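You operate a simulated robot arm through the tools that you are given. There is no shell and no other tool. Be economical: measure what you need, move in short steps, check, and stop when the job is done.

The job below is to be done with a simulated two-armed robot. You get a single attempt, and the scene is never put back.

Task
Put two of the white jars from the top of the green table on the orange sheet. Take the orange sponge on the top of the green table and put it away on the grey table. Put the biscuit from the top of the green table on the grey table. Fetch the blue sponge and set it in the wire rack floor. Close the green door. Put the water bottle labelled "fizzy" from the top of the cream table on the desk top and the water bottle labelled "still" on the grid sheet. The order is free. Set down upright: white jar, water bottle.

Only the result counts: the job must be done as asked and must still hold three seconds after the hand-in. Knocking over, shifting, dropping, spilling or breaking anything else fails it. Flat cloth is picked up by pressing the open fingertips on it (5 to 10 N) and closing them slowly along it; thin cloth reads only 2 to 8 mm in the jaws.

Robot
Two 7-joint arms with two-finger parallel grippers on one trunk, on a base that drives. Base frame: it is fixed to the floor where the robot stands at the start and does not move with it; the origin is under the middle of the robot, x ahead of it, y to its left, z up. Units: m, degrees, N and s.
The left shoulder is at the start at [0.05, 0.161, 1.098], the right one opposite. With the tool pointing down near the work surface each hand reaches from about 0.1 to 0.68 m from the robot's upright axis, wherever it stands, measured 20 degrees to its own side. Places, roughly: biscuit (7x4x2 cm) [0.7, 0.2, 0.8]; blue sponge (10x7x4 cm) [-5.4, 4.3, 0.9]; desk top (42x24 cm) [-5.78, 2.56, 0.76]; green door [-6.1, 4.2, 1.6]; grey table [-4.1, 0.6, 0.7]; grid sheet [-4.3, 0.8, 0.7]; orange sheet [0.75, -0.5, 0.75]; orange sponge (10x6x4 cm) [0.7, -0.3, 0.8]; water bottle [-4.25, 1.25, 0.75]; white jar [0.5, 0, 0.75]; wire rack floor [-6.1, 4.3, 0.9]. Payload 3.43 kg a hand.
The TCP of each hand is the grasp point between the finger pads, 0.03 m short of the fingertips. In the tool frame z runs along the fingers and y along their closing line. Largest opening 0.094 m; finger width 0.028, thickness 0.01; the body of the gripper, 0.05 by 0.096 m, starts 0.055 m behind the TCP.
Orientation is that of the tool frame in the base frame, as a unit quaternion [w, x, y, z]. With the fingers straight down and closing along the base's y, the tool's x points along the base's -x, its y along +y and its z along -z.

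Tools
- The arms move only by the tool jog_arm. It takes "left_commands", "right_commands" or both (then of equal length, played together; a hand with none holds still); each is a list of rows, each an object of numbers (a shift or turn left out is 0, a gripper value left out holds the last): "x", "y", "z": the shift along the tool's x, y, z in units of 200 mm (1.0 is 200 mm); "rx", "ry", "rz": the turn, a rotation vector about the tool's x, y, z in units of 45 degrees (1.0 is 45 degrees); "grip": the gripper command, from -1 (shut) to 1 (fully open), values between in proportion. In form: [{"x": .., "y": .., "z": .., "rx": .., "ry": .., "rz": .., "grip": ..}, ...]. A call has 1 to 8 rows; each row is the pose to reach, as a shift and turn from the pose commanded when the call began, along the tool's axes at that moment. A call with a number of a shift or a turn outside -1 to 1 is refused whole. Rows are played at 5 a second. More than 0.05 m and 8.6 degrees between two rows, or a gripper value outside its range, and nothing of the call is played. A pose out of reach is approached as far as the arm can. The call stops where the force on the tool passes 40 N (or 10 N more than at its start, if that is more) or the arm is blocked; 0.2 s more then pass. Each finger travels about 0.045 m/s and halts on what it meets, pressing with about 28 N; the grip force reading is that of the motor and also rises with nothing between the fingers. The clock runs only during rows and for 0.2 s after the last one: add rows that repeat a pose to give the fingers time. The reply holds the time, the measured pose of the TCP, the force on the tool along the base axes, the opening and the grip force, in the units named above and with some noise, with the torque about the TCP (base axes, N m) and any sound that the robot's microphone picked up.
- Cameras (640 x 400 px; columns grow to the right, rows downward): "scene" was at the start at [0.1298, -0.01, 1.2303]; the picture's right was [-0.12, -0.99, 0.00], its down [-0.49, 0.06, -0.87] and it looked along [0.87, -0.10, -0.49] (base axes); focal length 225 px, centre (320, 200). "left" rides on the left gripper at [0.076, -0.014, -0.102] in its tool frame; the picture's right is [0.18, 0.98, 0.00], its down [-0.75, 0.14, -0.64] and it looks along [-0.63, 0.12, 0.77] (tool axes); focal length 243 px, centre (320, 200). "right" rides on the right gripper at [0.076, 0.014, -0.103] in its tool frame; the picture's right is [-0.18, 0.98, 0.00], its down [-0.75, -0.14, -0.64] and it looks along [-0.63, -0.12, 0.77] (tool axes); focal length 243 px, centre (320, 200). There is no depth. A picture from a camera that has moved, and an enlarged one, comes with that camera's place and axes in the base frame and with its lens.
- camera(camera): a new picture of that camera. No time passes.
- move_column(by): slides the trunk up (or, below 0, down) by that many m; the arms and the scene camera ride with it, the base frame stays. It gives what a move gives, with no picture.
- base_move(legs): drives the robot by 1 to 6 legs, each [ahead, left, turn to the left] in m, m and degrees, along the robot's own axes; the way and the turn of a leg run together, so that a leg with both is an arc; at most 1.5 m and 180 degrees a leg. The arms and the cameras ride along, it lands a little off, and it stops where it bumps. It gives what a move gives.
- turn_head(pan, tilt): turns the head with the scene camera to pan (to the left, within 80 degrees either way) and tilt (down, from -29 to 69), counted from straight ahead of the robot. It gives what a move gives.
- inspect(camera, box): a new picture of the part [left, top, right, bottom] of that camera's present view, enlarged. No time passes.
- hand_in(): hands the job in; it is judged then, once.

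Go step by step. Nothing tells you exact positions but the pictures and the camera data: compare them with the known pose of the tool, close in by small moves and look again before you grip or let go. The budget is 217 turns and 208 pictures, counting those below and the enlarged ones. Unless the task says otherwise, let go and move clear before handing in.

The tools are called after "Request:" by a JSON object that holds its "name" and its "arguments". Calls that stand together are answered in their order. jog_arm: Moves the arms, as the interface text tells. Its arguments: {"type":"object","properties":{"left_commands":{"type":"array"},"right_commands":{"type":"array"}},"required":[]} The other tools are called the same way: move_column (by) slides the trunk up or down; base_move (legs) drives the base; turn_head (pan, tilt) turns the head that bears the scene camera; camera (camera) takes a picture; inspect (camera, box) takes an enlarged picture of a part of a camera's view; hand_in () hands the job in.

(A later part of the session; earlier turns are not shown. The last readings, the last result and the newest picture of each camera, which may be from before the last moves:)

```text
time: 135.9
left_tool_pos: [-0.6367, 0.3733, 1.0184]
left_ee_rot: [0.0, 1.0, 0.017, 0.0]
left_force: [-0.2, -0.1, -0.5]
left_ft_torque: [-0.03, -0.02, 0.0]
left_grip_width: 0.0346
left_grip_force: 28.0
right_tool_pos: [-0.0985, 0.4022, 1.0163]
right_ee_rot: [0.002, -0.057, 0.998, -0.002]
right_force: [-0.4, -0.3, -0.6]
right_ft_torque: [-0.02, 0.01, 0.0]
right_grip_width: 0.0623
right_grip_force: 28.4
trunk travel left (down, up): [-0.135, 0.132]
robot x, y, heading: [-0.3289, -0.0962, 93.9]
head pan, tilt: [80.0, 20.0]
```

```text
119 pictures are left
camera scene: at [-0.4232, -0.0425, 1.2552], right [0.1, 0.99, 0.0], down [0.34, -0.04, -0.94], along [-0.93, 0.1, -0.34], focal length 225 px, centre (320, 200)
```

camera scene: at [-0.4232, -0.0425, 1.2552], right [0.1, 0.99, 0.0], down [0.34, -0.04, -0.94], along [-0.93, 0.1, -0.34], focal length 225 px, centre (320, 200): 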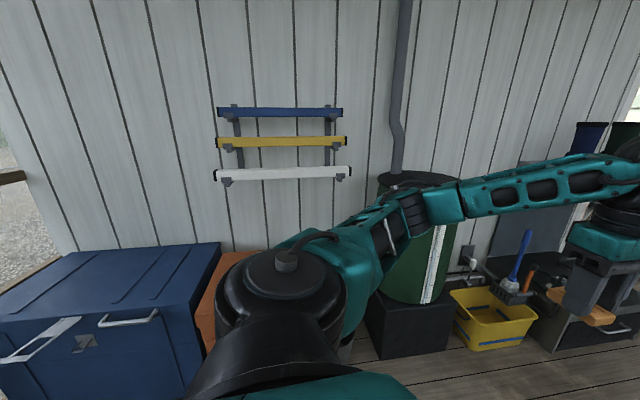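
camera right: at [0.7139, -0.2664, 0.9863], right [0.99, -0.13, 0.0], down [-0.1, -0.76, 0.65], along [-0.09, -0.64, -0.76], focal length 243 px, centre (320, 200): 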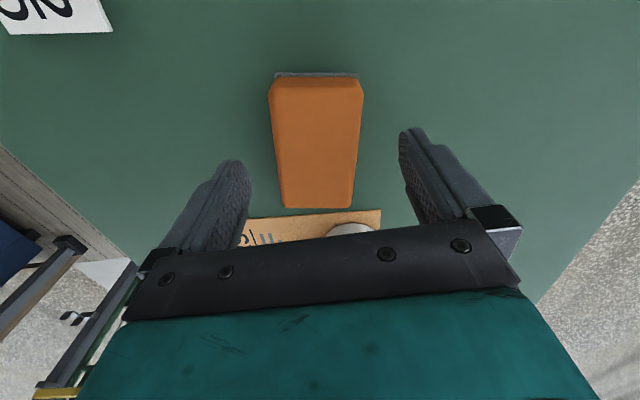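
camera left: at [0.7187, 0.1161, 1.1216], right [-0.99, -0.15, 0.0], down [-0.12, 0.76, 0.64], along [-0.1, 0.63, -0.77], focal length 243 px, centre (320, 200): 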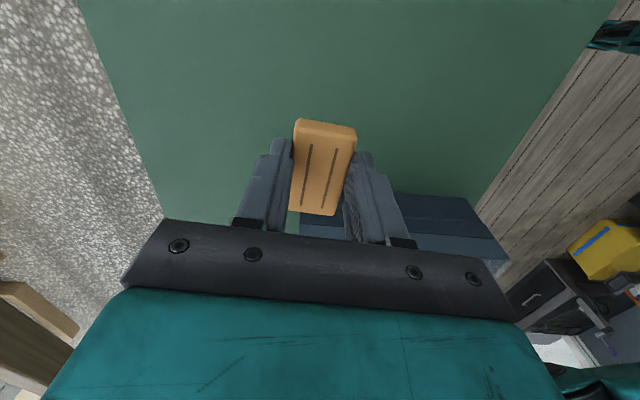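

I drive along the porch toward the doorway.

Request:
{"name": "base_move", "arguments": {"legs": [[0, 0, -4], [1.3, 0, 0]]}}

Request:
{"name": "turn_head", "arguments": {"pan": 45, "tilt": 25}}

Request:
{"name": "camera", "arguments": {"camera": "scene"}}

Request:
{"name": "turn_head", "arguments": {"pan": 0, "tilt": 25}}

Request:
{"name": "camera", "arguments": {"camera": "scene"}}

```text
time: 143.0
left_tool_pos: [-0.5658, 1.7183, 1.0176]
left_ee_rot: [0.0, 0.999, -0.036, 0.0]
left_force: [0.1, 0.7, 0.7]
left_ft_torque: [0.0, 0.03, -0.01]
left_grip_width: 0.0347
left_grip_force: 27.7
right_tool_pos: [-0.0282, 1.6908, 1.0165]
right_ee_rot: [0.002, -0.006, 1.0, -0.003]
right_force: [-0.3, -0.6, -1.2]
right_ft_torque: [0.02, 0.0, 0.05]
right_grip_width: 0.0614
right_grip_force: 28.0
trunk travel left (down, up): [-0.135, 0.132]
robot x, y, heading: [-0.3062, 1.2208, 88.1]
head pan, tilt: [80.0, 20.0]
```

```text
time: 144.0
left_tool_pos: [-0.5658, 1.7178, 1.019]
left_ee_rot: [0.0, 0.999, -0.036, 0.0]
left_force: [-0.1, 0.3, -0.6]
left_ft_torque: [0.0, -0.01, 0.02]
left_grip_width: 0.0345
left_grip_force: 28.0
right_tool_pos: [-0.0279, 1.692, 1.0163]
right_ee_rot: [0.001, -0.006, 1.0, -0.003]
right_force: [-0.2, -0.5, -0.7]
right_ft_torque: [0.03, 0.0, -0.01]
right_grip_width: 0.0614
right_grip_force: 28.2
trunk travel left (down, up): [-0.135, 0.132]
robot x, y, heading: [-0.3052, 1.2251, 88.0]
head pan, tilt: [45.0, 25.0]
```

```text
118 pictures are left
camera scene: at [-0.3686, 1.3305, 1.2471], right [0.73, 0.68, 0.0], down [0.29, -0.31, -0.91], along [-0.62, 0.66, -0.42], focal length 225 px, centre (320, 200)
```

scene: 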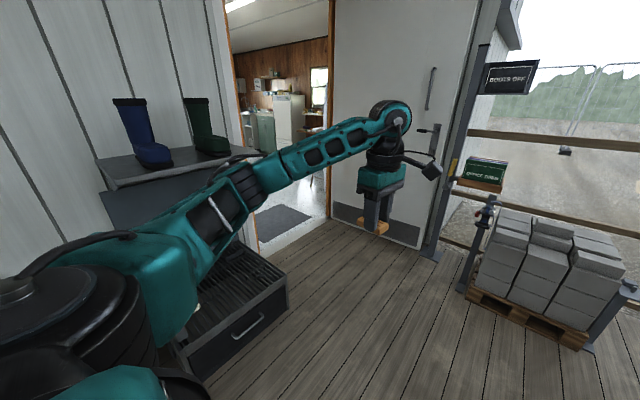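

```text
time: 145.1
left_tool_pos: [-0.5658, 1.7184, 1.0179]
left_ee_rot: [0.0, 0.999, -0.037, -0.001]
left_force: [-1.0, -0.1, -0.1]
left_ft_torque: [0.02, 0.02, 0.02]
left_grip_width: 0.0345
left_grip_force: 27.9
right_tool_pos: [-0.0272, 1.6919, 1.0157]
right_ee_rot: [0.002, -0.006, 1.0, -0.002]
right_force: [-0.4, 0.4, -0.7]
right_ft_torque: [0.01, 0.01, 0.02]
right_grip_width: 0.0614
right_grip_force: 28.1
trunk travel left (down, up): [-0.135, 0.132]
robot x, y, heading: [-0.3049, 1.2207, 88.1]
head pan, tilt: [0.0, 25.0]
```

```text
117 pictures are left
camera scene: at [-0.3026, 1.3555, 1.2471], right [1.0, -0.03, 0.0], down [-0.01, -0.42, -0.91], along [0.03, 0.91, -0.42], focal length 225 px, centre (320, 200)
```

scene: 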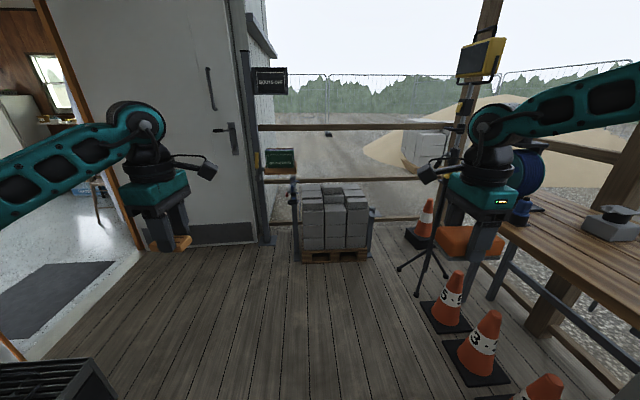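

The doorway is at x≈-1.9, y≈2.2–3.04, too narrow for my elbows facing forward. I'll pull the hands in and pass through sideways, so I retract both hands first.

Request:
{"name": "jog_arm", "arguments": {"right_commands": [{"y": -0.2}, {"y": -0.4}, {"y": -0.6}, {"y": -0.8}, {"y": -1.0}], "left_commands": [{"y": 0.2}, {"y": 0.4}, {"y": 0.6}, {"y": 0.8}, {"y": 1.0}]}}

Request:
{"name": "turn_head", "arguments": {"pan": 0, "tilt": 60}}

Request:
{"name": "camera", "arguments": {"camera": "scene"}}

```text
time: 146.3
left_tool_pos: [-0.5811, 1.5161, 1.0198]
left_ee_rot: [0.0, 0.999, -0.036, 0.0]
left_force: [-0.7, -0.4, 1.1]
left_ft_torque: [-0.04, -0.02, 0.0]
left_grip_width: 0.0343
left_grip_force: 28.0
right_tool_pos: [-0.025, 1.488, 1.0171]
right_ee_rot: [0.002, -0.007, 1.0, -0.001]
right_force: [-0.2, -0.5, -0.5]
right_ft_torque: [0.0, -0.01, 0.0]
right_grip_width: 0.0615
right_grip_force: 27.8
trunk travel left (down, up): [-0.135, 0.132]
robot x, y, heading: [-0.3096, 1.2228, 88.2]
head pan, tilt: [0.0, 25.0]
```

```text
time: 147.3
left_tool_pos: [-0.5811, 1.518, 1.0194]
left_ee_rot: [0.0, 0.999, -0.036, 0.0]
left_force: [0.9, -0.6, -0.2]
left_ft_torque: [0.0, -0.02, 0.0]
left_grip_width: 0.0346
left_grip_force: 27.9
right_tool_pos: [-0.0242, 1.4886, 1.0179]
right_ee_rot: [0.002, -0.006, 1.0, -0.002]
right_force: [0.6, 0.3, 0.7]
right_ft_torque: [-0.02, 0.02, -0.03]
right_grip_width: 0.0612
right_grip_force: 28.1
trunk travel left (down, up): [-0.135, 0.132]
robot x, y, heading: [-0.3043, 1.2211, 88.0]
head pan, tilt: [0.0, 60.0]
```

```text
116 pictures are left
camera scene: at [-0.3033, 1.33, 1.1971], right [1.0, -0.03, 0.0], down [-0.03, -0.87, -0.5], along [0.02, 0.5, -0.87], focal length 225 px, centre (320, 200)
```

scene: 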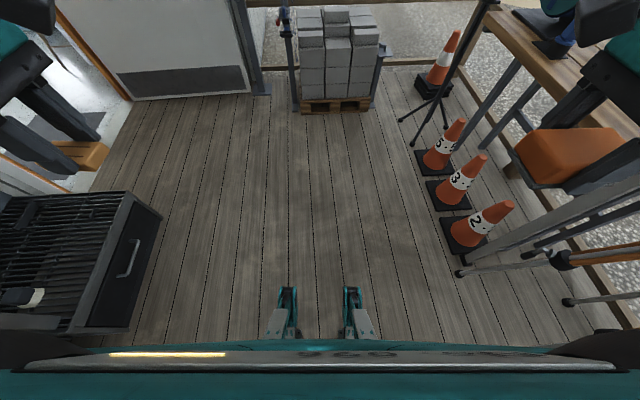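

I drive forward to line up with the doorway center (y≈2.575).

Request:
{"name": "base_move", "arguments": {"legs": [[0, 0, 2], [1.35, 0, 0]]}}

Request:
{"name": "turn_head", "arguments": {"pan": 80, "tilt": 35}}

Request:
{"name": "camera", "arguments": {"camera": "scene"}}

Request:
{"name": "turn_head", "arguments": {"pan": 40, "tilt": 40}}

Request:
{"name": "camera", "arguments": {"camera": "scene"}}

```text
time: 153.6
left_tool_pos: [-0.6037, 2.7546, 1.0187]
left_ee_rot: [0.001, 1.0, -0.013, -0.001]
left_force: [-0.4, -0.2, -0.1]
left_ft_torque: [-0.01, -0.02, -0.02]
left_grip_width: 0.0345
left_grip_force: 27.8
right_tool_pos: [-0.0454, 2.751, 1.0175]
right_ee_rot: [0.002, -0.028, 1.0, -0.001]
right_force: [0.9, -0.4, 0.2]
right_ft_torque: [0.03, 0.0, 0.01]
right_grip_width: 0.0615
right_grip_force: 28.0
trunk travel left (down, up): [-0.135, 0.132]
robot x, y, heading: [-0.3173, 2.4709, 90.8]
head pan, tilt: [0.0, 60.0]
stopped in leg 2: the robot was blocked; the commanded pose is now the measured one
```

```text
time: 155.1
left_tool_pos: [-0.6044, 2.7547, 1.019]
left_ee_rot: [0.0, 1.0, -0.012, 0.0]
left_force: [0.4, 0.8, -0.1]
left_ft_torque: [0.0, -0.01, -0.01]
left_grip_width: 0.0345
left_grip_force: 28.5
right_tool_pos: [-0.0455, 2.7523, 1.0175]
right_ee_rot: [0.002, -0.028, 1.0, -0.003]
right_force: [0.8, -0.2, -0.4]
right_ft_torque: [-0.01, 0.01, -0.02]
right_grip_width: 0.0613
right_grip_force: 27.8
trunk travel left (down, up): [-0.135, 0.132]
robot x, y, heading: [-0.316, 2.4743, 90.9]
head pan, tilt: [80.0, 35.0]
```

```text
115 pictures are left
camera scene: at [-0.4033, 2.5272, 1.2314], right [0.16, 0.99, 0.0], down [0.57, -0.09, -0.82], along [-0.81, 0.13, -0.57], focal length 225 px, centre (320, 200)
```

scene: 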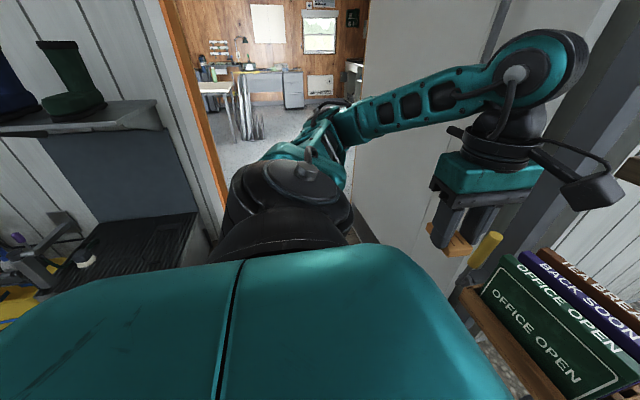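

```text
time: 156.2
left_tool_pos: [-0.6037, 2.7554, 1.0184]
left_ee_rot: [0.0, 1.0, -0.013, 0.0]
left_force: [0.1, 0.0, 0.0]
left_ft_torque: [-0.02, -0.02, 0.0]
left_grip_width: 0.0348
left_grip_force: 27.7
right_tool_pos: [-0.0447, 2.7511, 1.0167]
right_ee_rot: [0.003, -0.028, 1.0, -0.003]
right_force: [0.1, -0.7, 0.4]
right_ft_torque: [0.0, -0.01, -0.01]
right_grip_width: 0.0614
right_grip_force: 27.7
trunk travel left (down, up): [-0.135, 0.132]
robot x, y, heading: [-0.3186, 2.4719, 90.8]
head pan, tilt: [40.0, 40.0]
```

```text
114 pictures are left
camera scene: at [-0.3719, 2.5774, 1.2238], right [0.76, 0.65, 0.0], down [0.42, -0.49, -0.77], along [-0.5, 0.58, -0.64], focal length 225 px, centre (320, 200)
```

scene: 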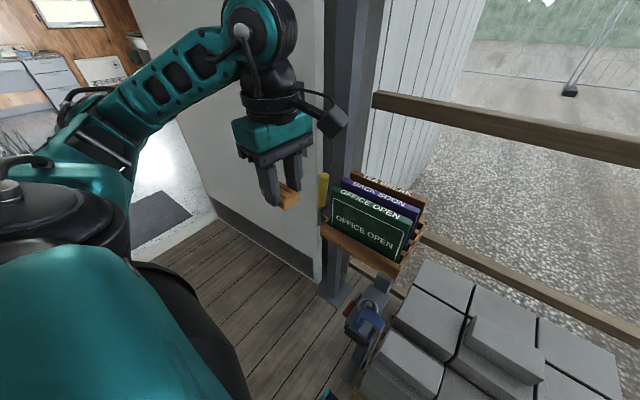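

The base bumped near the pallet stack, so I back off slightly, slide left, and look again.

Request:
{"name": "base_move", "arguments": {"legs": [[-0.04, 0, 0], [0, 0.8, -1]]}}

Request:
{"name": "turn_head", "arguments": {"pan": 80, "tilt": 45}}

Request:
{"name": "camera", "arguments": {"camera": "scene"}}

Request:
{"name": "turn_head", "arguments": {"pan": 10, "tilt": 65}}

Request:
{"name": "camera", "arguments": {"camera": "scene"}}

```text
time: 164.0
left_tool_pos: [-1.3898, 2.7153, 1.0195]
left_ee_rot: [0.0, 1.0, -0.021, 0.001]
left_force: [-0.6, -0.5, -0.1]
left_ft_torque: [-0.02, -0.03, 0.01]
left_grip_width: 0.0347
left_grip_force: 27.3
right_tool_pos: [-0.8314, 2.7018, 1.0165]
right_ee_rot: [0.002, -0.019, 1.0, -0.003]
right_force: [0.8, -0.2, -0.3]
right_ft_torque: [0.01, 0.03, 0.02]
right_grip_width: 0.0614
right_grip_force: 28.1
trunk travel left (down, up): [-0.135, 0.132]
robot x, y, heading: [-1.1036, 2.427, 89.8]
head pan, tilt: [40.0, 40.0]
```

```text
time: 165.1
left_tool_pos: [-1.3896, 2.7149, 1.0181]
left_ee_rot: [0.0, 1.0, -0.021, 0.0]
left_force: [-0.2, 0.0, 0.8]
left_ft_torque: [-0.04, -0.01, -0.03]
left_grip_width: 0.0344
left_grip_force: 28.3
right_tool_pos: [-0.8302, 2.7011, 1.0186]
right_ee_rot: [0.001, -0.02, 1.0, -0.003]
right_force: [0.3, -0.9, 0.1]
right_ft_torque: [-0.02, 0.01, 0.03]
right_grip_width: 0.0611
right_grip_force: 27.5
trunk travel left (down, up): [-0.135, 0.132]
robot x, y, heading: [-1.1024, 2.4263, 89.8]
head pan, tilt: [80.0, 45.0]
```

```text
113 pictures are left
camera scene: at [-1.1857, 2.4823, 1.2166], right [0.18, 0.98, 0.0], down [0.7, -0.13, -0.71], along [-0.7, 0.13, -0.71], focal length 225 px, centre (320, 200)
```

scene: 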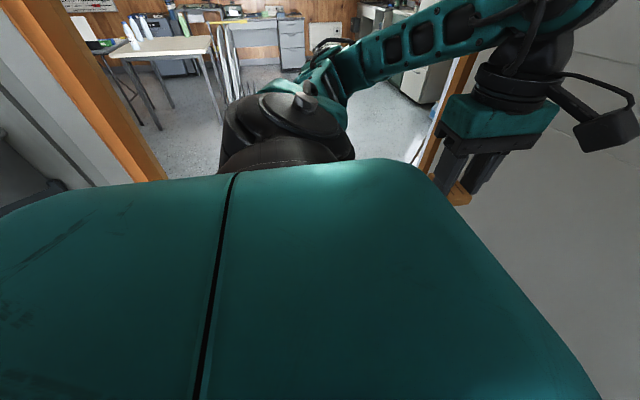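

```text
time: 166.5
left_tool_pos: [-1.3897, 2.7157, 1.0188]
left_ee_rot: [0.001, 1.0, -0.021, -0.001]
left_force: [0.3, 0.2, 1.0]
left_ft_torque: [0.01, -0.01, 0.03]
left_grip_width: 0.0345
left_grip_force: 27.4
right_tool_pos: [-0.8311, 2.7016, 1.0166]
right_ee_rot: [0.002, -0.02, 1.0, -0.002]
right_force: [0.2, -0.3, -0.4]
right_ft_torque: [-0.01, -0.02, 0.03]
right_grip_width: 0.0612
right_grip_force: 27.8
trunk travel left (down, up): [-0.135, 0.132]
robot x, y, heading: [-1.1056, 2.4268, 89.9]
head pan, tilt: [10.0, 65.0]
```

```text
112 pictures are left
camera scene: at [-1.1161, 2.5277, 1.1915], right [0.99, 0.17, 0.0], down [0.16, -0.89, -0.42], along [-0.07, 0.42, -0.91], focal length 225 px, centre (320, 200)
```

scene: 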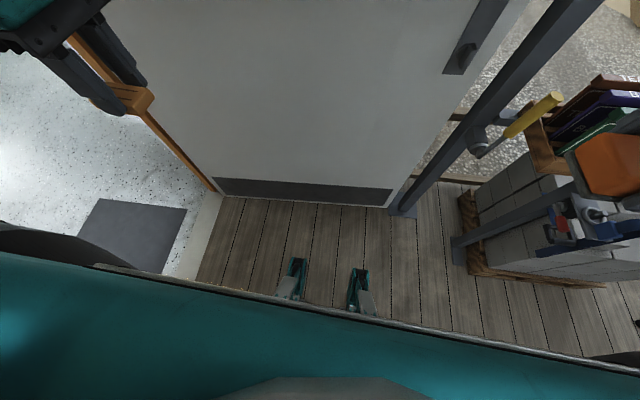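

The opening spans y≈2.1–3.06. I center on y≈2.58 and slide through sideways.

Request:
{"name": "base_move", "arguments": {"legs": [[0.15, 0, 0], [0, 0.6, 0]]}}

Request:
{"name": "turn_head", "arguments": {"pan": 80, "tilt": 30}}

Request:
{"name": "camera", "arguments": {"camera": "scene"}}

```text
time: 173.2
left_tool_pos: [-1.9876, 2.8733, 1.0188]
left_ee_rot: [0.0, 1.0, -0.026, 0.0]
left_force: [-0.5, -0.1, -0.4]
left_ft_torque: [-0.02, -0.02, -0.01]
left_grip_width: 0.0344
left_grip_force: 28.0
right_tool_pos: [-1.4306, 2.8534, 1.0168]
right_ee_rot: [0.002, -0.015, 1.0, -0.002]
right_force: [-0.2, 0.8, -0.2]
right_ft_torque: [0.02, 0.03, 0.01]
right_grip_width: 0.0615
right_grip_force: 27.9
trunk travel left (down, up): [-0.135, 0.132]
robot x, y, heading: [-1.7082, 2.5819, 89.3]
head pan, tilt: [10.0, 65.0]
```

```text
time: 174.6
left_tool_pos: [-1.9878, 2.8722, 1.02]
left_ee_rot: [0.001, 1.0, -0.026, 0.0]
left_force: [0.2, -0.2, -0.3]
left_ft_torque: [0.03, -0.01, 0.0]
left_grip_width: 0.0345
left_grip_force: 28.3
right_tool_pos: [-1.4295, 2.8535, 1.0166]
right_ee_rot: [0.002, -0.015, 1.0, -0.002]
right_force: [0.4, -0.1, 0.3]
right_ft_torque: [0.06, -0.01, 0.0]
right_grip_width: 0.0612
right_grip_force: 28.5
trunk travel left (down, up): [-0.135, 0.132]
robot x, y, heading: [-1.7108, 2.5831, 89.4]
head pan, tilt: [80.0, 30.0]
```

```text
111 pictures are left
camera scene: at [-1.7961, 2.6396, 1.2391], right [0.19, 0.98, 0.0], down [0.49, -0.09, -0.87], along [-0.85, 0.16, -0.5], focal length 225 px, centre (320, 200)
```

scene: 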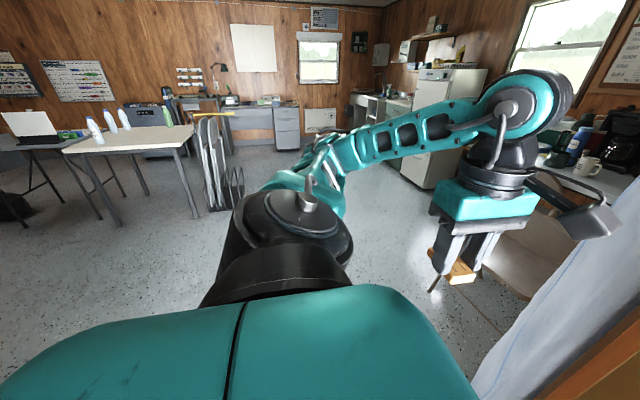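

I'm inside the doorway with the room ahead clear. I continue left another metre and survey.

Request:
{"name": "base_move", "arguments": {"legs": [[0, 1.0, 0]]}}

Request:
{"name": "base_move", "arguments": {"legs": [[0, 0, 110]]}}

Request:
{"name": "turn_head", "arguments": {"pan": 0, "tilt": 20}}

Request:
{"name": "camera", "arguments": {"camera": "scene"}}

```text
time: 184.1
left_tool_pos: [-3.0204, 2.9038, 1.0203]
left_ee_rot: [0.0, 0.999, -0.037, 0.0]
left_force: [-0.1, -0.5, 0.1]
left_ft_torque: [0.0, 0.01, 0.02]
left_grip_width: 0.0344
left_grip_force: 28.2
right_tool_pos: [-2.4632, 2.8716, 1.0169]
right_ee_rot: [0.002, -0.004, 1.0, -0.002]
right_force: [-1.1, -0.3, 0.2]
right_ft_torque: [-0.04, -0.02, -0.02]
right_grip_width: 0.0617
right_grip_force: 27.8
trunk travel left (down, up): [-0.135, 0.132]
robot x, y, heading: [-2.7503, 2.6068, 88.0]
head pan, tilt: [80.0, 30.0]
```

```text
time: 189.2
left_tool_pos: [-2.9098, 2.2374, 1.0192]
left_ee_rot: [0.001, 0.58, 0.815, 0.0]
left_force: [0.3, -0.1, -1.0]
left_ft_torque: [0.0, 0.0, 0.0]
left_grip_width: 0.0347
left_grip_force: 28.2
right_tool_pos: [-3.1025, 2.7613, 1.0174]
right_ee_rot: [-0.003, 0.838, -0.545, 0.0]
right_force: [0.2, 0.1, 0.1]
right_ft_torque: [-0.02, -0.02, 0.0]
right_grip_width: 0.0614
right_grip_force: 28.0
trunk travel left (down, up): [-0.135, 0.132]
robot x, y, heading: [-2.746, 2.6059, -158.7]
head pan, tilt: [80.0, 30.0]
```

```text
time: 190.7
left_tool_pos: [-2.9112, 2.237, 1.0197]
left_ee_rot: [0.0, 0.58, 0.814, 0.0]
left_force: [-1.0, 0.5, -0.1]
left_ft_torque: [0.02, -0.01, 0.0]
left_grip_width: 0.0347
left_grip_force: 27.5
right_tool_pos: [-3.1028, 2.7629, 1.0169]
right_ee_rot: [-0.003, 0.838, -0.546, -0.001]
right_force: [0.9, -0.4, -0.5]
right_ft_torque: [0.02, -0.02, 0.01]
right_grip_width: 0.0613
right_grip_force: 27.5
trunk travel left (down, up): [-0.135, 0.132]
robot x, y, heading: [-2.7463, 2.6084, -158.6]
head pan, tilt: [0.0, 20.0]
```

```text
110 pictures are left
camera scene: at [-2.8709, 2.5588, 1.2552], right [-0.36, 0.93, 0.0], down [0.32, 0.12, -0.94], along [-0.88, -0.34, -0.34], focal length 225 px, centre (320, 200)
```

scene: 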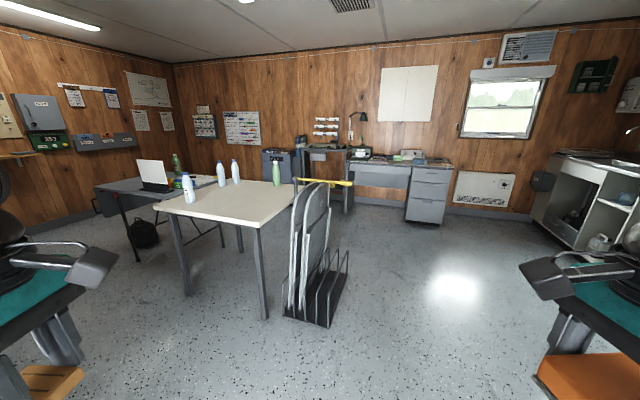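

Good view: the cream table has several bottles and the grey table with the laptop is behind it. I zoom in.

Request:
{"name": "inspect", "arguments": {"camera": "scene", "box": [80, 140, 310, 260]}}

Request:
{"name": "inspect", "arguments": {"camera": "scene", "box": [260, 60, 480, 230]}}

```text
2.78 times, centred on (195, 200) of scene
camera zoom: at [-2.8709, 2.5588, 1.2552], right [-0.36, 0.93, 0.0], down [0.32, 0.12, -0.94], along [-0.88, -0.34, -0.34], focal length 626 px, centre (668, 200)
```

zoom: 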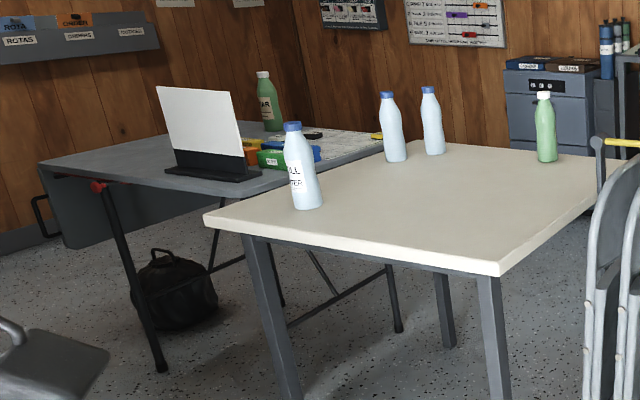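

```text
2.35 times, centred on (370, 145) of scene
camera zoom: at [-2.8709, 2.5588, 1.2552], right [-0.36, 0.93, 0.0], down [0.32, 0.12, -0.94], along [-0.88, -0.34, -0.34], focal length 529 px, centre (202, 329)
```

zoom: 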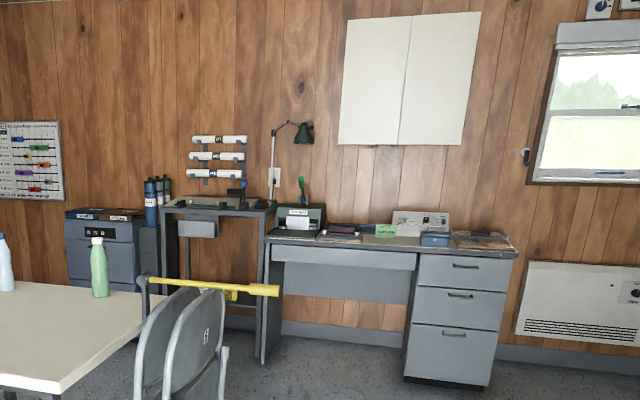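

Cream table spans x -3.7 to -4.45, y 1.16–1.91, and the grey table is beyond it at y 0.3–1.1. I turn to face -x and check the way to the left.

Request:
{"name": "base_move", "arguments": {"legs": [[0, 0, -21.3]]}}

Request:
{"name": "turn_head", "arguments": {"pan": 70, "tilt": 25}}

Request:
{"name": "camera", "arguments": {"camera": "scene"}}

```text
time: 192.3
left_tool_pos: [-3.0337, 2.324, 1.019]
left_ee_rot: [0.001, 0.722, 0.691, 0.0]
left_force: [-0.5, -0.7, -0.2]
left_ft_torque: [0.02, 0.01, 0.02]
left_grip_width: 0.0346
left_grip_force: 28.0
right_tool_pos: [-3.0207, 2.8817, 1.0174]
right_ee_rot: [-0.003, 0.721, -0.693, 0.001]
right_force: [-0.6, 0.3, -0.8]
right_ft_torque: [-0.02, 0.01, -0.01]
right_grip_width: 0.0612
right_grip_force: 27.2
trunk travel left (down, up): [-0.135, 0.132]
robot x, y, heading: [-2.7461, 2.605, 179.8]
head pan, tilt: [0.0, 20.0]
```

```text
time: 193.7
left_tool_pos: [-3.0351, 2.3241, 1.0195]
left_ee_rot: [0.0, 0.722, 0.692, -0.001]
left_force: [0.1, -0.8, -1.0]
left_ft_torque: [-0.05, 0.01, -0.01]
left_grip_width: 0.0347
left_grip_force: 27.3
right_tool_pos: [-3.0195, 2.8829, 1.0166]
right_ee_rot: [-0.003, 0.721, -0.693, 0.0]
right_force: [0.9, -1.2, -0.4]
right_ft_torque: [0.0, 0.0, -0.05]
right_grip_width: 0.0614
right_grip_force: 27.5
trunk travel left (down, up): [-0.135, 0.132]
robot x, y, heading: [-2.746, 2.6075, 179.9]
head pan, tilt: [70.0, 25.0]
```

```text
107 pictures are left
camera scene: at [-2.819, 2.5212, 1.2471], right [-0.94, 0.35, 0.0], down [0.15, 0.4, -0.91], along [-0.32, -0.85, -0.42], focal length 225 px, centre (320, 200)
```

scene: 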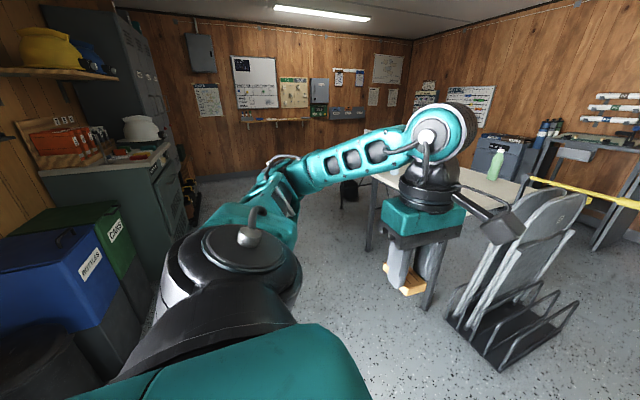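

Bins and a cabinet line the wall at x>-2.2, and my lane at x≈-2.9 is clear. I slide left to y≈0.5.

Request:
{"name": "base_move", "arguments": {"legs": [[0.12, 1.1, 0], [0, 0.95, 0]]}}

Request:
{"name": "turn_head", "arguments": {"pan": 0, "tilt": 30}}

Request:
{"name": "camera", "arguments": {"camera": "scene"}}

```text
time: 211.9
left_tool_pos: [-3.199, 0.2814, 1.0188]
left_ee_rot: [-0.001, 0.726, 0.687, 0.0]
left_force: [0.0, -0.1, -1.0]
left_ft_torque: [-0.01, 0.0, 0.03]
left_grip_width: 0.0347
left_grip_force: 27.7
right_tool_pos: [-3.1779, 0.8406, 1.0174]
right_ee_rot: [-0.003, 0.716, -0.698, 0.0]
right_force: [0.2, 1.2, 0.0]
right_ft_torque: [0.02, 0.0, -0.02]
right_grip_width: 0.0613
right_grip_force: 28.3
trunk travel left (down, up): [-0.135, 0.132]
robot x, y, heading: [-2.9065, 0.5623, 178.9]
head pan, tilt: [70.0, 25.0]
```

```text
time: 213.3
left_tool_pos: [-3.1992, 0.2799, 1.0184]
left_ee_rot: [-0.001, 0.726, 0.687, 0.0]
left_force: [-0.5, 0.3, 0.0]
left_ft_torque: [-0.01, 0.0, 0.01]
left_grip_width: 0.0348
left_grip_force: 28.1
right_tool_pos: [-3.1769, 0.8385, 1.0178]
right_ee_rot: [-0.004, 0.717, -0.697, 0.001]
right_force: [0.1, 0.7, -0.3]
right_ft_torque: [0.03, -0.03, 0.0]
right_grip_width: 0.0613
right_grip_force: 27.8
trunk travel left (down, up): [-0.135, 0.132]
robot x, y, heading: [-2.9034, 0.5614, 178.9]
head pan, tilt: [0.0, 30.0]
```

```text
106 pictures are left
camera scene: at [-3.038, 0.5629, 1.2392], right [0.02, 1.0, 0.0], down [0.5, -0.01, -0.87], along [-0.87, 0.01, -0.5], focal length 225 px, centre (320, 200)
```

scene: 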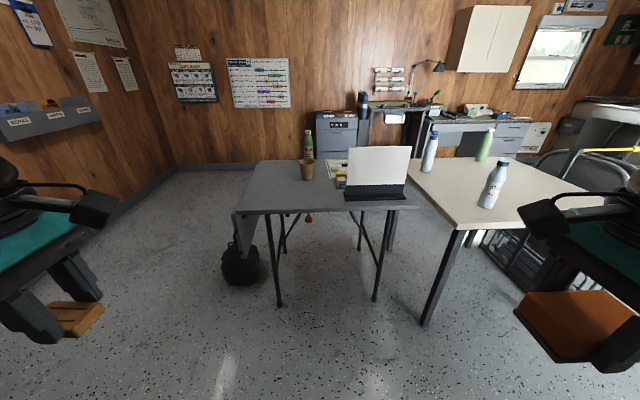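

The grey table (x -3.8 to -4.4, y 0.2–1.0) has free room at its front-left. The left hand will place the biscuit at about (-3.92,0.33), so I approach.

Request:
{"name": "base_move", "arguments": {"legs": [[0.48, -0.05, 1]]}}

Request:
{"name": "turn_head", "arguments": {"pan": 5, "tilt": 45}}

Request:
{"name": "camera", "arguments": {"camera": "scene"}}

Request:
{"name": "camera", "arguments": {"camera": "left"}}

```text
time: 216.2
left_tool_pos: [-3.6754, 0.3322, 1.019]
left_ee_rot: [-0.001, 0.722, 0.692, 0.0]
left_force: [0.9, 0.4, -0.1]
left_ft_torque: [-0.01, -0.01, -0.03]
left_grip_width: 0.0343
left_grip_force: 28.2
right_tool_pos: [-3.662, 0.89, 1.0162]
right_ee_rot: [-0.003, 0.721, -0.693, 0.0]
right_force: [-0.1, 0.0, 0.7]
right_ft_torque: [0.0, -0.01, -0.01]
right_grip_width: 0.0613
right_grip_force: 28.0
trunk travel left (down, up): [-0.135, 0.132]
robot x, y, heading: [-3.3876, 0.6191, 179.6]
head pan, tilt: [0.0, 30.0]
```

```text
time: 216.9
left_tool_pos: [-3.6739, 0.3318, 1.019]
left_ee_rot: [0.0, 0.721, 0.693, 0.0]
left_force: [-0.5, -0.4, 0.8]
left_ft_torque: [-0.04, 0.01, -0.01]
left_grip_width: 0.0346
left_grip_force: 27.5
right_tool_pos: [-3.6617, 0.8891, 1.0191]
right_ee_rot: [-0.002, 0.722, -0.692, 0.0]
right_force: [0.0, -0.6, 0.3]
right_ft_torque: [0.01, 0.01, -0.02]
right_grip_width: 0.0612
right_grip_force: 28.4
trunk travel left (down, up): [-0.135, 0.132]
robot x, y, heading: [-3.3872, 0.6162, 179.8]
head pan, tilt: [5.0, 45.0]
```

```text
105 pictures are left
camera scene: at [-3.5092, 0.6096, 1.2166], right [-0.09, 1.0, 0.0], down [0.7, 0.06, -0.71], along [-0.7, -0.06, -0.71], focal length 225 px, centre (320, 200)
```

scene: 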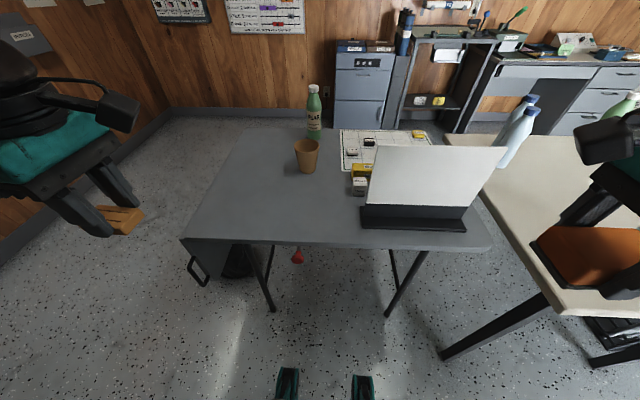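

```text
104 pictures are left
camera left: at [-3.686, 0.4079, 1.1215], right [0.99, 0.14, 0.0], down [0.11, -0.76, 0.64], along [0.09, -0.63, -0.77], focal length 243 px, centre (320, 200)
```

left: 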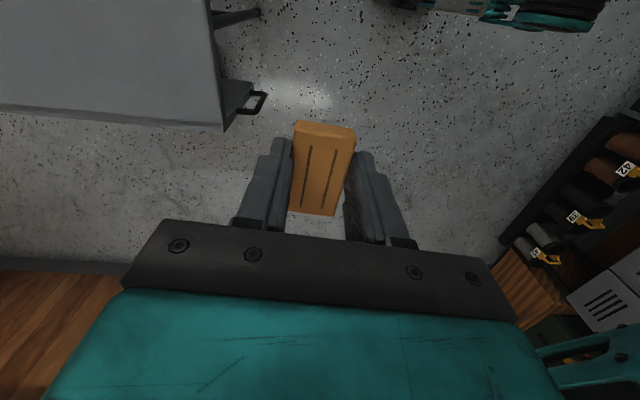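

The grey table top is near z≈0.73. I extend the left hand to about (-3.94,0.32) and start descending.

Request:
{"name": "jog_arm", "arguments": {"left_commands": [{"y": -0.24}, {"y": -0.48}, {"y": -0.72}, {"y": -0.96}]}}

Request:
{"name": "jog_arm", "arguments": {"left_commands": [{"y": -0.18, "z": 0.1}, {"y": -0.32, "z": 0.25}, {"y": -0.32, "z": 0.45}, {"y": -0.32, "z": 0.65}, {"y": -0.32, "z": 0.85}, {"y": -0.32, "z": 1.0}]}}

Request:
{"name": "camera", "arguments": {"camera": "scene"}}

Request:
{"name": "camera", "arguments": {"camera": "left"}}

```text
time: 217.9
left_tool_pos: [-3.8679, 0.337, 1.0202]
left_ee_rot: [0.0, 0.722, 0.692, 0.0]
left_force: [0.2, 0.3, 0.2]
left_ft_torque: [0.03, 0.0, 0.0]
left_grip_width: 0.0345
left_grip_force: 28.4
right_tool_pos: [-3.6634, 0.8905, 1.0174]
right_ee_rot: [-0.003, 0.722, -0.692, 0.001]
right_force: [0.5, 0.0, 0.7]
right_ft_torque: [0.03, 0.0, -0.02]
right_grip_width: 0.0615
right_grip_force: 28.0
trunk travel left (down, up): [-0.135, 0.132]
robot x, y, heading: [-3.3854, 0.617, 179.9]
head pan, tilt: [5.0, 45.0]
```

```text
time: 219.3
left_tool_pos: [-3.9337, 0.3426, 0.8191]
left_ee_rot: [0.0, 0.721, 0.693, 0.001]
left_force: [0.4, 0.5, 0.7]
left_ft_torque: [-0.05, 0.0, -0.02]
left_grip_width: 0.0344
left_grip_force: 27.5
right_tool_pos: [-3.6629, 0.8906, 1.0169]
right_ee_rot: [-0.003, 0.722, -0.692, 0.001]
right_force: [0.4, 0.1, -0.3]
right_ft_torque: [0.02, 0.01, 0.03]
right_grip_width: 0.0614
right_grip_force: 27.6
trunk travel left (down, up): [-0.135, 0.132]
robot x, y, heading: [-3.3877, 0.6149, 180.0]
head pan, tilt: [5.0, 45.0]
```

```text
103 pictures are left
camera scene: at [-3.5093, 0.6095, 1.2166], right [-0.09, 1.0, 0.0], down [0.7, 0.06, -0.71], along [-0.7, -0.06, -0.71], focal length 225 px, centre (320, 200)
```

scene: 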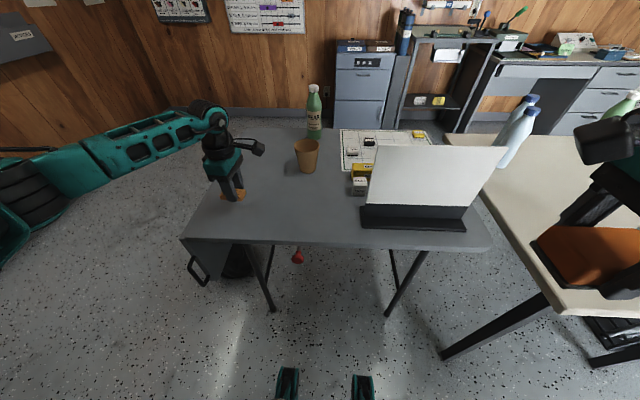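

```text
102 pictures are left
camera left: at [-3.9446, 0.419, 0.9222], right [0.99, 0.14, 0.0], down [0.11, -0.76, 0.64], along [0.09, -0.63, -0.77], focal length 243 px, centre (320, 200)
```

left: 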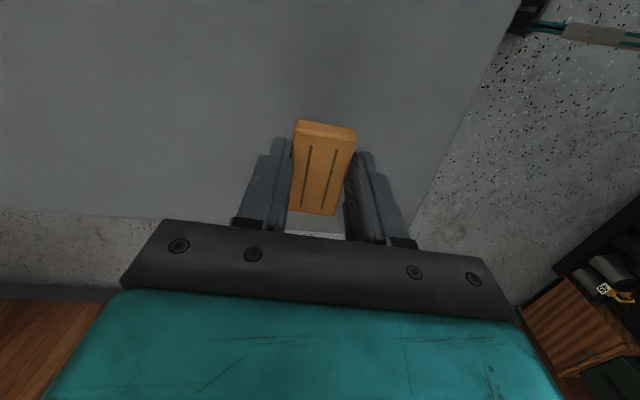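

Request:
{"name": "jog_arm", "arguments": {"left_commands": [{"z": 0.12}, {"z": 0.2}, {"z": 0.225}]}}

```text
time: 220.2
left_tool_pos: [-3.9329, 0.3432, 0.7759]
left_ee_rot: [-0.002, 0.721, 0.693, -0.002]
left_force: [1.5, 0.5, 8.4]
left_ft_torque: [-0.22, -0.1, 0.0]
left_grip_width: 0.0348
left_grip_force: 27.9
right_tool_pos: [-3.6633, 0.8907, 1.018]
right_ee_rot: [-0.003, 0.721, -0.693, 0.0]
right_force: [-0.5, 0.1, -0.1]
right_ft_torque: [-0.01, 0.02, -0.02]
right_grip_width: 0.0615
right_grip_force: 27.8
trunk travel left (down, up): [-0.135, 0.132]
robot x, y, heading: [-3.3866, 0.6153, 180.3]
head pan, tilt: [5.0, 45.0]
```

Contact at 8 N, so I release the biscuit and rise.

Request:
{"name": "jog_arm", "arguments": {"left_commands": [{"z": 0.0, "grip": 1}, {"z": 0.0}, {"z": 0.0}, {"z": -0.1}, {"z": -0.3}, {"z": -0.5}, {"z": -0.7}, {"z": -0.9}]}}

Request:
{"name": "jog_arm", "arguments": {"left_commands": [{"y": 0.25}, {"y": 0.5}, {"y": 0.75}, {"y": 1.0}]}}

Request:
{"name": "camera", "arguments": {"camera": "scene"}}

```text
time: 221.9
left_tool_pos: [-3.9297, 0.3426, 0.9562]
left_ee_rot: [0.0, 0.722, 0.692, 0.001]
left_force: [-0.4, 0.1, -0.2]
left_ft_torque: [-0.01, 0.0, -0.01]
left_grip_width: 0.094
left_grip_force: 0.1
right_tool_pos: [-3.6624, 0.8904, 1.0168]
right_ee_rot: [-0.002, 0.721, -0.692, 0.0]
right_force: [-1.3, 0.1, -0.8]
right_ft_torque: [0.03, -0.01, 0.02]
right_grip_width: 0.0614
right_grip_force: 27.8
trunk travel left (down, up): [-0.135, 0.132]
robot x, y, heading: [-3.3902, 0.6171, 179.9]
head pan, tilt: [5.0, 45.0]
```

```text
time: 222.9
left_tool_pos: [-3.73, 0.3334, 0.9549]
left_ee_rot: [-0.001, 0.721, 0.692, 0.0]
left_force: [-0.4, -0.3, -0.2]
left_ft_torque: [0.0, 0.04, 0.0]
left_grip_width: 0.094
left_grip_force: 0.2
right_tool_pos: [-3.6625, 0.889, 1.0166]
right_ee_rot: [-0.003, 0.722, -0.692, 0.0]
right_force: [0.5, -0.2, -0.7]
right_ft_torque: [-0.01, 0.0, -0.01]
right_grip_width: 0.0613
right_grip_force: 27.9
trunk travel left (down, up): [-0.135, 0.132]
robot x, y, heading: [-3.3915, 0.6134, 179.9]
head pan, tilt: [5.0, 45.0]
```

```text
101 pictures are left
camera scene: at [-3.5088, 0.6095, 1.2167], right [-0.09, 1.0, 0.0], down [0.7, 0.06, -0.71], along [-0.7, -0.06, -0.71], focal length 225 px, centre (320, 200)
```

scene: 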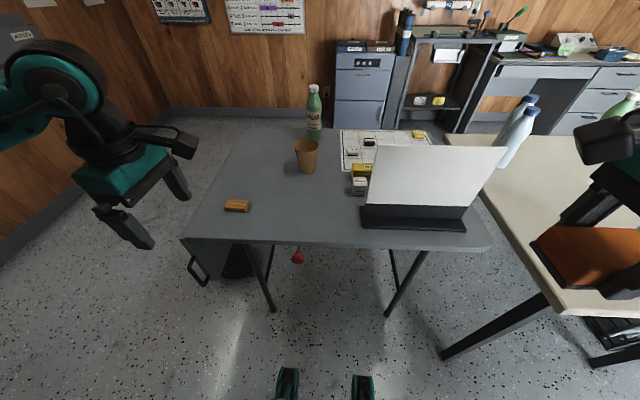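

Biscuit done. I shift left so the right hand can place the sponge at about (-3.92,0.53).

Request:
{"name": "base_move", "arguments": {"legs": [[0, 0.35, 0]]}}

Request:
{"name": "jog_arm", "arguments": {"right_commands": [{"y": 0.22}, {"y": 0.44}, {"y": 0.66}, {"y": 0.88}]}}

Request:
{"name": "turn_head", "arguments": {"pan": -15, "tilt": 45}}

Request:
{"name": "camera", "arguments": {"camera": "scene"}}

Request:
{"name": "camera", "arguments": {"camera": "right"}}

```text
time: 226.6
left_tool_pos: [-3.7353, -0.0193, 0.9521]
left_ee_rot: [0.0, 0.725, 0.689, 0.001]
left_force: [0.4, 0.3, 1.5]
left_ft_torque: [-0.02, 0.03, -0.02]
left_grip_width: 0.0942
left_grip_force: 0.0
right_tool_pos: [-3.6619, 0.5368, 1.0176]
right_ee_rot: [-0.003, 0.718, -0.696, 0.0]
right_force: [0.1, 0.8, -0.5]
right_ft_torque: [0.01, 0.02, 0.0]
right_grip_width: 0.0614
right_grip_force: 28.0
trunk travel left (down, up): [-0.135, 0.132]
robot x, y, heading: [-3.3884, 0.2579, 179.4]
head pan, tilt: [5.0, 45.0]
```

```text
time: 227.6
left_tool_pos: [-3.7366, -0.02, 0.9529]
left_ee_rot: [0.0, 0.725, 0.689, 0.0]
left_force: [1.4, -0.1, -0.7]
left_ft_torque: [-0.04, 0.01, -0.02]
left_grip_width: 0.0938
left_grip_force: 0.0
right_tool_pos: [-3.8391, 0.53, 1.0146]
right_ee_rot: [-0.004, 0.718, -0.696, 0.0]
right_force: [-0.1, 0.8, 0.5]
right_ft_torque: [0.04, -0.03, -0.04]
right_grip_width: 0.0612
right_grip_force: 27.9
trunk travel left (down, up): [-0.135, 0.132]
robot x, y, heading: [-3.3901, 0.2616, 179.3]
head pan, tilt: [5.0, 45.0]
```

```text
time: 228.5
left_tool_pos: [-3.735, -0.0195, 0.9523]
left_ee_rot: [0.001, 0.725, 0.689, 0.0]
left_force: [-0.4, 0.7, -0.2]
left_ft_torque: [-0.01, 0.01, 0.02]
left_grip_width: 0.0939
left_grip_force: 0.1
right_tool_pos: [-3.8376, 0.5302, 1.0161]
right_ee_rot: [-0.004, 0.719, -0.696, 0.001]
right_force: [-0.2, 0.3, -0.5]
right_ft_torque: [-0.01, -0.02, -0.03]
right_grip_width: 0.0615
right_grip_force: 27.5
trunk travel left (down, up): [-0.135, 0.132]
robot x, y, heading: [-3.389, 0.2582, 179.4]
head pan, tilt: [-15.0, 45.0]
```

```text
100 pictures are left
camera scene: at [-3.509, 0.2825, 1.2166], right [0.27, 0.96, 0.0], down [0.68, -0.19, -0.71], along [-0.68, 0.19, -0.71], focal length 225 px, centre (320, 200)
```

scene: 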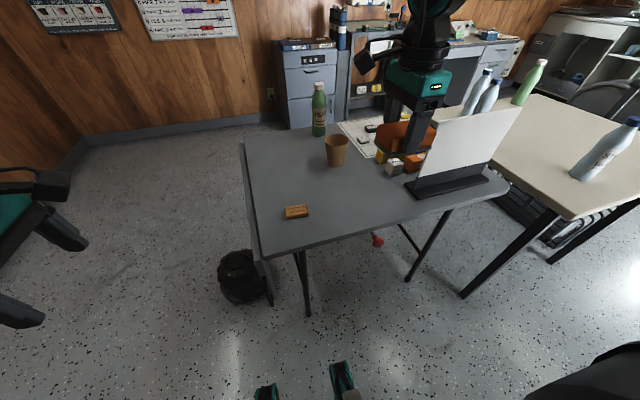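

```text
99 pictures are left
camera right: at [-3.8502, 0.4537, 1.1177], right [-0.99, 0.15, 0.0], down [0.11, 0.76, 0.65], along [0.1, 0.64, -0.76], focal length 243 px, centre (320, 200)
```

right: 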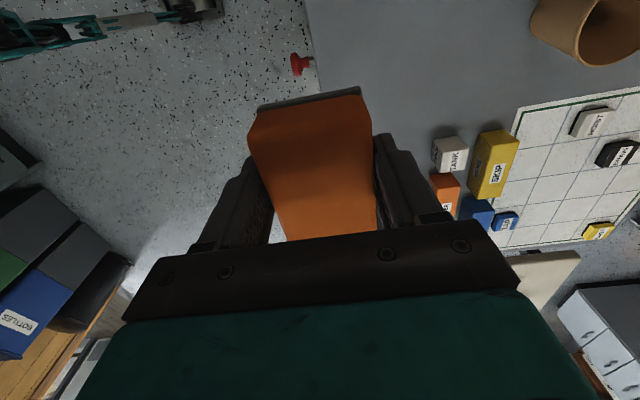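

The spot is clear. I extend and lower the sponge.

Request:
{"name": "jog_arm", "arguments": {"right_commands": [{"y": 0.22, "x": 0.05}, {"y": 0.44, "x": 0.07}, {"y": 0.44, "x": 0.07, "z": 0.22}, {"y": 0.44, "x": 0.07, "z": 0.44}, {"y": 0.44, "x": 0.07, "z": 0.66}, {"y": 0.44, "x": 0.07, "z": 0.85}]}}

Request:
{"name": "camera", "arguments": {"camera": "scene"}}

```text
time: 229.9
left_tool_pos: [-3.7355, -0.0195, 0.9522]
left_ee_rot: [0.0, 0.725, 0.689, 0.0]
left_force: [0.0, -0.2, -0.4]
left_ft_torque: [0.01, 0.0, -0.01]
left_grip_width: 0.0941
left_grip_force: 0.0
right_tool_pos: [-3.9033, 0.5255, 0.8555]
right_ee_rot: [0.0, 0.718, -0.696, 0.0]
right_force: [-0.1, 0.0, -0.3]
right_ft_torque: [0.06, -0.01, -0.03]
right_grip_width: 0.0614
right_grip_force: 28.1
right hand out of reach, approached as far as the arm can: row 5, 6
trunk travel left (down, up): [-0.135, 0.132]
robot x, y, heading: [-3.3966, 0.2652, 179.3]
head pan, tilt: [-15.0, 45.0]
```

```text
98 pictures are left
camera scene: at [-3.509, 0.2827, 1.2166], right [0.27, 0.96, 0.0], down [0.68, -0.19, -0.71], along [-0.68, 0.19, -0.71], focal length 225 px, centre (320, 200)
```

scene: 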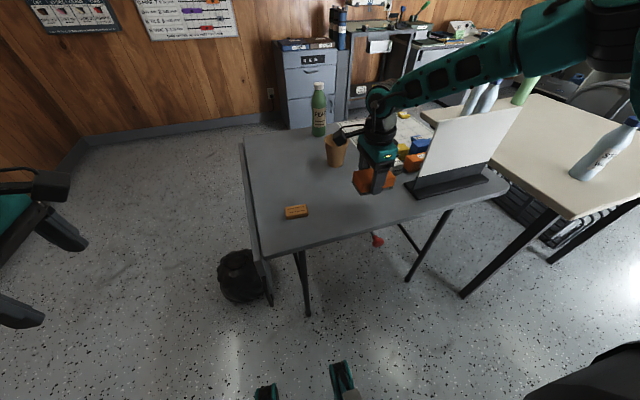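

The arm is at its reach limit, so I lower with the trunk instead. The sponge is over the table with margin.

Request:
{"name": "move_column", "arguments": {"by": -0.07}}

Request:
{"name": "camera", "arguments": {"camera": "scene"}}

```text
time: 230.9
left_tool_pos: [-3.7354, -0.0186, 0.883]
left_ee_rot: [-0.001, 0.725, 0.689, 0.0]
left_force: [-0.4, -0.1, -0.2]
left_ft_torque: [0.0, 0.03, 0.0]
left_grip_width: 0.0938
left_grip_force: 0.2
right_tool_pos: [-3.9045, 0.5268, 0.7879]
right_ee_rot: [-0.002, 0.718, -0.697, 0.0]
right_force: [-1.0, -0.5, -0.6]
right_ft_torque: [0.02, -0.01, 0.01]
right_grip_width: 0.0614
right_grip_force: 27.9
trunk travel left (down, up): [-0.065, 0.202]
robot x, y, heading: [-3.3943, 0.259, 179.4]
head pan, tilt: [-15.0, 45.0]
```

```text
97 pictures are left
camera scene: at [-3.5088, 0.2826, 1.1466], right [0.27, 0.96, 0.0], down [0.68, -0.19, -0.71], along [-0.68, 0.19, -0.71], focal length 225 px, centre (320, 200)
```

scene: 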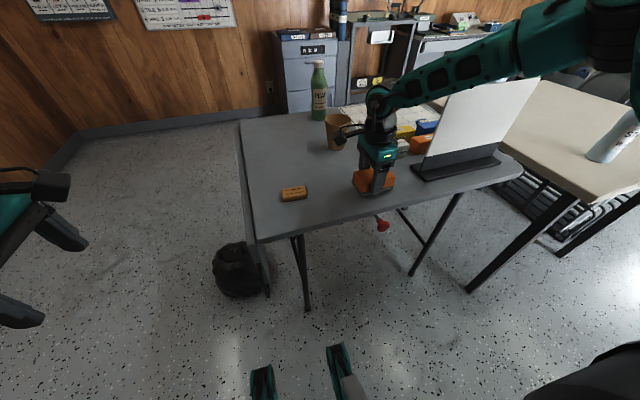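

Request:
{"name": "move_column", "arguments": {"by": -0.009}}

Request:
{"name": "jog_arm", "arguments": {"right_commands": [{"grip": 1}, {}, {}, {}]}}

Request:
{"name": "camera", "arguments": {"camera": "right"}}

```text
time: 231.5
left_tool_pos: [-3.7346, -0.019, 0.8731]
left_ee_rot: [0.0, 0.724, 0.689, 0.0]
left_force: [-0.1, -0.5, -0.5]
left_ft_torque: [-0.01, 0.02, 0.01]
left_grip_width: 0.0939
left_grip_force: 0.0
right_tool_pos: [-3.9041, 0.5272, 0.778]
right_ee_rot: [0.0, 0.718, -0.696, 0.0]
right_force: [-0.5, -1.0, -0.6]
right_ft_torque: [-0.01, 0.01, 0.02]
right_grip_width: 0.0613
right_grip_force: 27.8
trunk travel left (down, up): [-0.056, 0.211]
robot x, y, heading: [-3.3911, 0.2618, 179.2]
head pan, tilt: [-15.0, 45.0]
```

```text
time: 232.5
left_tool_pos: [-3.7371, -0.019, 0.8735]
left_ee_rot: [0.0, 0.724, 0.689, 0.001]
left_force: [0.2, 0.6, 0.3]
left_ft_torque: [-0.01, -0.01, -0.01]
left_grip_width: 0.094
left_grip_force: 0.1
right_tool_pos: [-3.9036, 0.526, 0.7781]
right_ee_rot: [-0.001, 0.718, -0.696, 0.0]
right_force: [0.0, -0.6, 0.0]
right_ft_torque: [-0.02, 0.01, 0.0]
right_grip_width: 0.094
right_grip_force: 0.0
trunk travel left (down, up): [-0.056, 0.211]
robot x, y, heading: [-3.389, 0.2622, 179.3]
head pan, tilt: [-15.0, 45.0]
```

```text
96 pictures are left
camera right: at [-3.9163, 0.4501, 0.8805], right [-0.99, 0.15, 0.0], down [0.12, 0.76, 0.64], along [0.1, 0.64, -0.76], focal length 243 px, centre (320, 200)
```

right: 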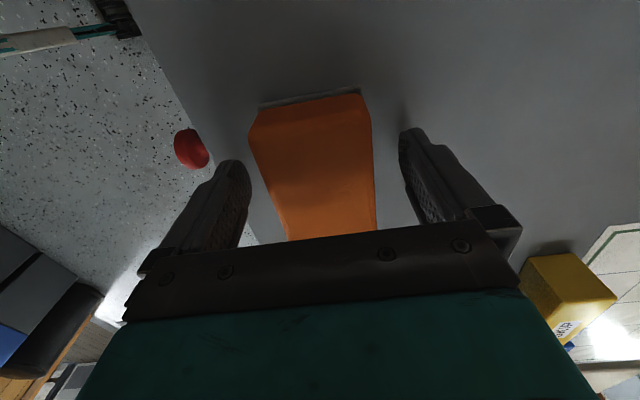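

The sponge is down on the grey table. I raise with the arm and trunk, then retract.

Request:
{"name": "jog_arm", "arguments": {"right_commands": [{"z": -0.15}, {"z": -0.35}, {"z": -0.6}, {"z": -0.8}, {"z": -0.95}]}}

Request:
{"name": "jog_arm", "arguments": {"right_commands": [{"y": -0.24}, {"y": -0.48}, {"y": -0.72}, {"y": -0.96}]}}

Request:
{"name": "move_column", "arguments": {"by": 0.09}}

Request:
{"name": "camera", "arguments": {"camera": "scene"}}

```text
time: 233.7
left_tool_pos: [-3.7342, -0.0201, 0.8723]
left_ee_rot: [-0.001, 0.725, 0.689, 0.0]
left_force: [-0.5, 0.1, 1.3]
left_ft_torque: [0.02, 0.0, 0.0]
left_grip_width: 0.0939
left_grip_force: 0.1
right_tool_pos: [-3.9049, 0.5233, 0.9688]
right_ee_rot: [-0.003, 0.718, -0.696, 0.0]
right_force: [0.5, -0.5, -0.2]
right_ft_torque: [0.03, 0.03, -0.02]
right_grip_width: 0.0939
right_grip_force: 0.1
trunk travel left (down, up): [-0.056, 0.211]
robot x, y, heading: [-3.3912, 0.2613, 179.2]
head pan, tilt: [-15.0, 45.0]
```

```text
time: 234.7
left_tool_pos: [-3.7356, -0.0189, 0.8743]
left_ee_rot: [-0.001, 0.725, 0.689, 0.0]
left_force: [-0.2, 0.3, -0.2]
left_ft_torque: [0.01, -0.04, 0.0]
left_grip_width: 0.094
left_grip_force: 0.0
right_tool_pos: [-3.7069, 0.5349, 0.9668]
right_ee_rot: [-0.002, 0.718, -0.696, -0.001]
right_force: [0.1, 0.4, -1.2]
right_ft_torque: [0.01, -0.02, 0.03]
right_grip_width: 0.094
right_grip_force: 0.1
trunk travel left (down, up): [-0.056, 0.211]
robot x, y, heading: [-3.3895, 0.2597, 179.4]
head pan, tilt: [-15.0, 45.0]
```

```text
time: 236.0
left_tool_pos: [-3.7358, -0.0202, 0.9632]
left_ee_rot: [0.0, 0.725, 0.689, 0.001]
left_force: [-1.0, 0.5, 0.5]
left_ft_torque: [0.03, -0.03, 0.0]
left_grip_width: 0.0941
left_grip_force: 0.1
right_tool_pos: [-3.7068, 0.5337, 1.0577]
right_ee_rot: [-0.002, 0.718, -0.696, -0.001]
right_force: [-0.6, -0.1, 0.2]
right_ft_torque: [0.0, 0.01, -0.01]
right_grip_width: 0.0939
right_grip_force: 0.1
trunk travel left (down, up): [-0.146, 0.121]
robot x, y, heading: [-3.3907, 0.2625, 179.4]
head pan, tilt: [-15.0, 45.0]
```

```text
95 pictures are left
camera scene: at [-3.5091, 0.2826, 1.2275], right [0.27, 0.96, 0.0], down [0.68, -0.19, -0.71], along [-0.68, 0.19, -0.71], focal length 225 px, centre (320, 200)
```

scene: 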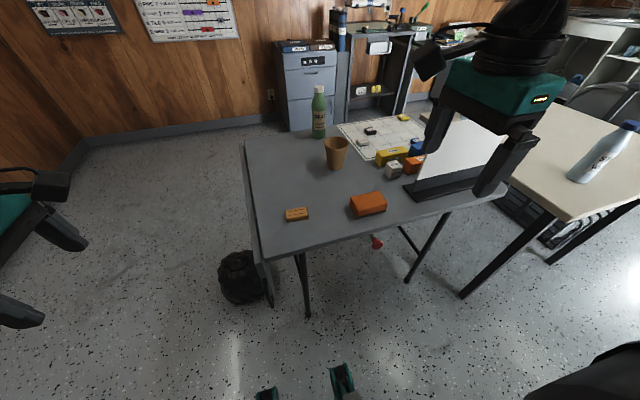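

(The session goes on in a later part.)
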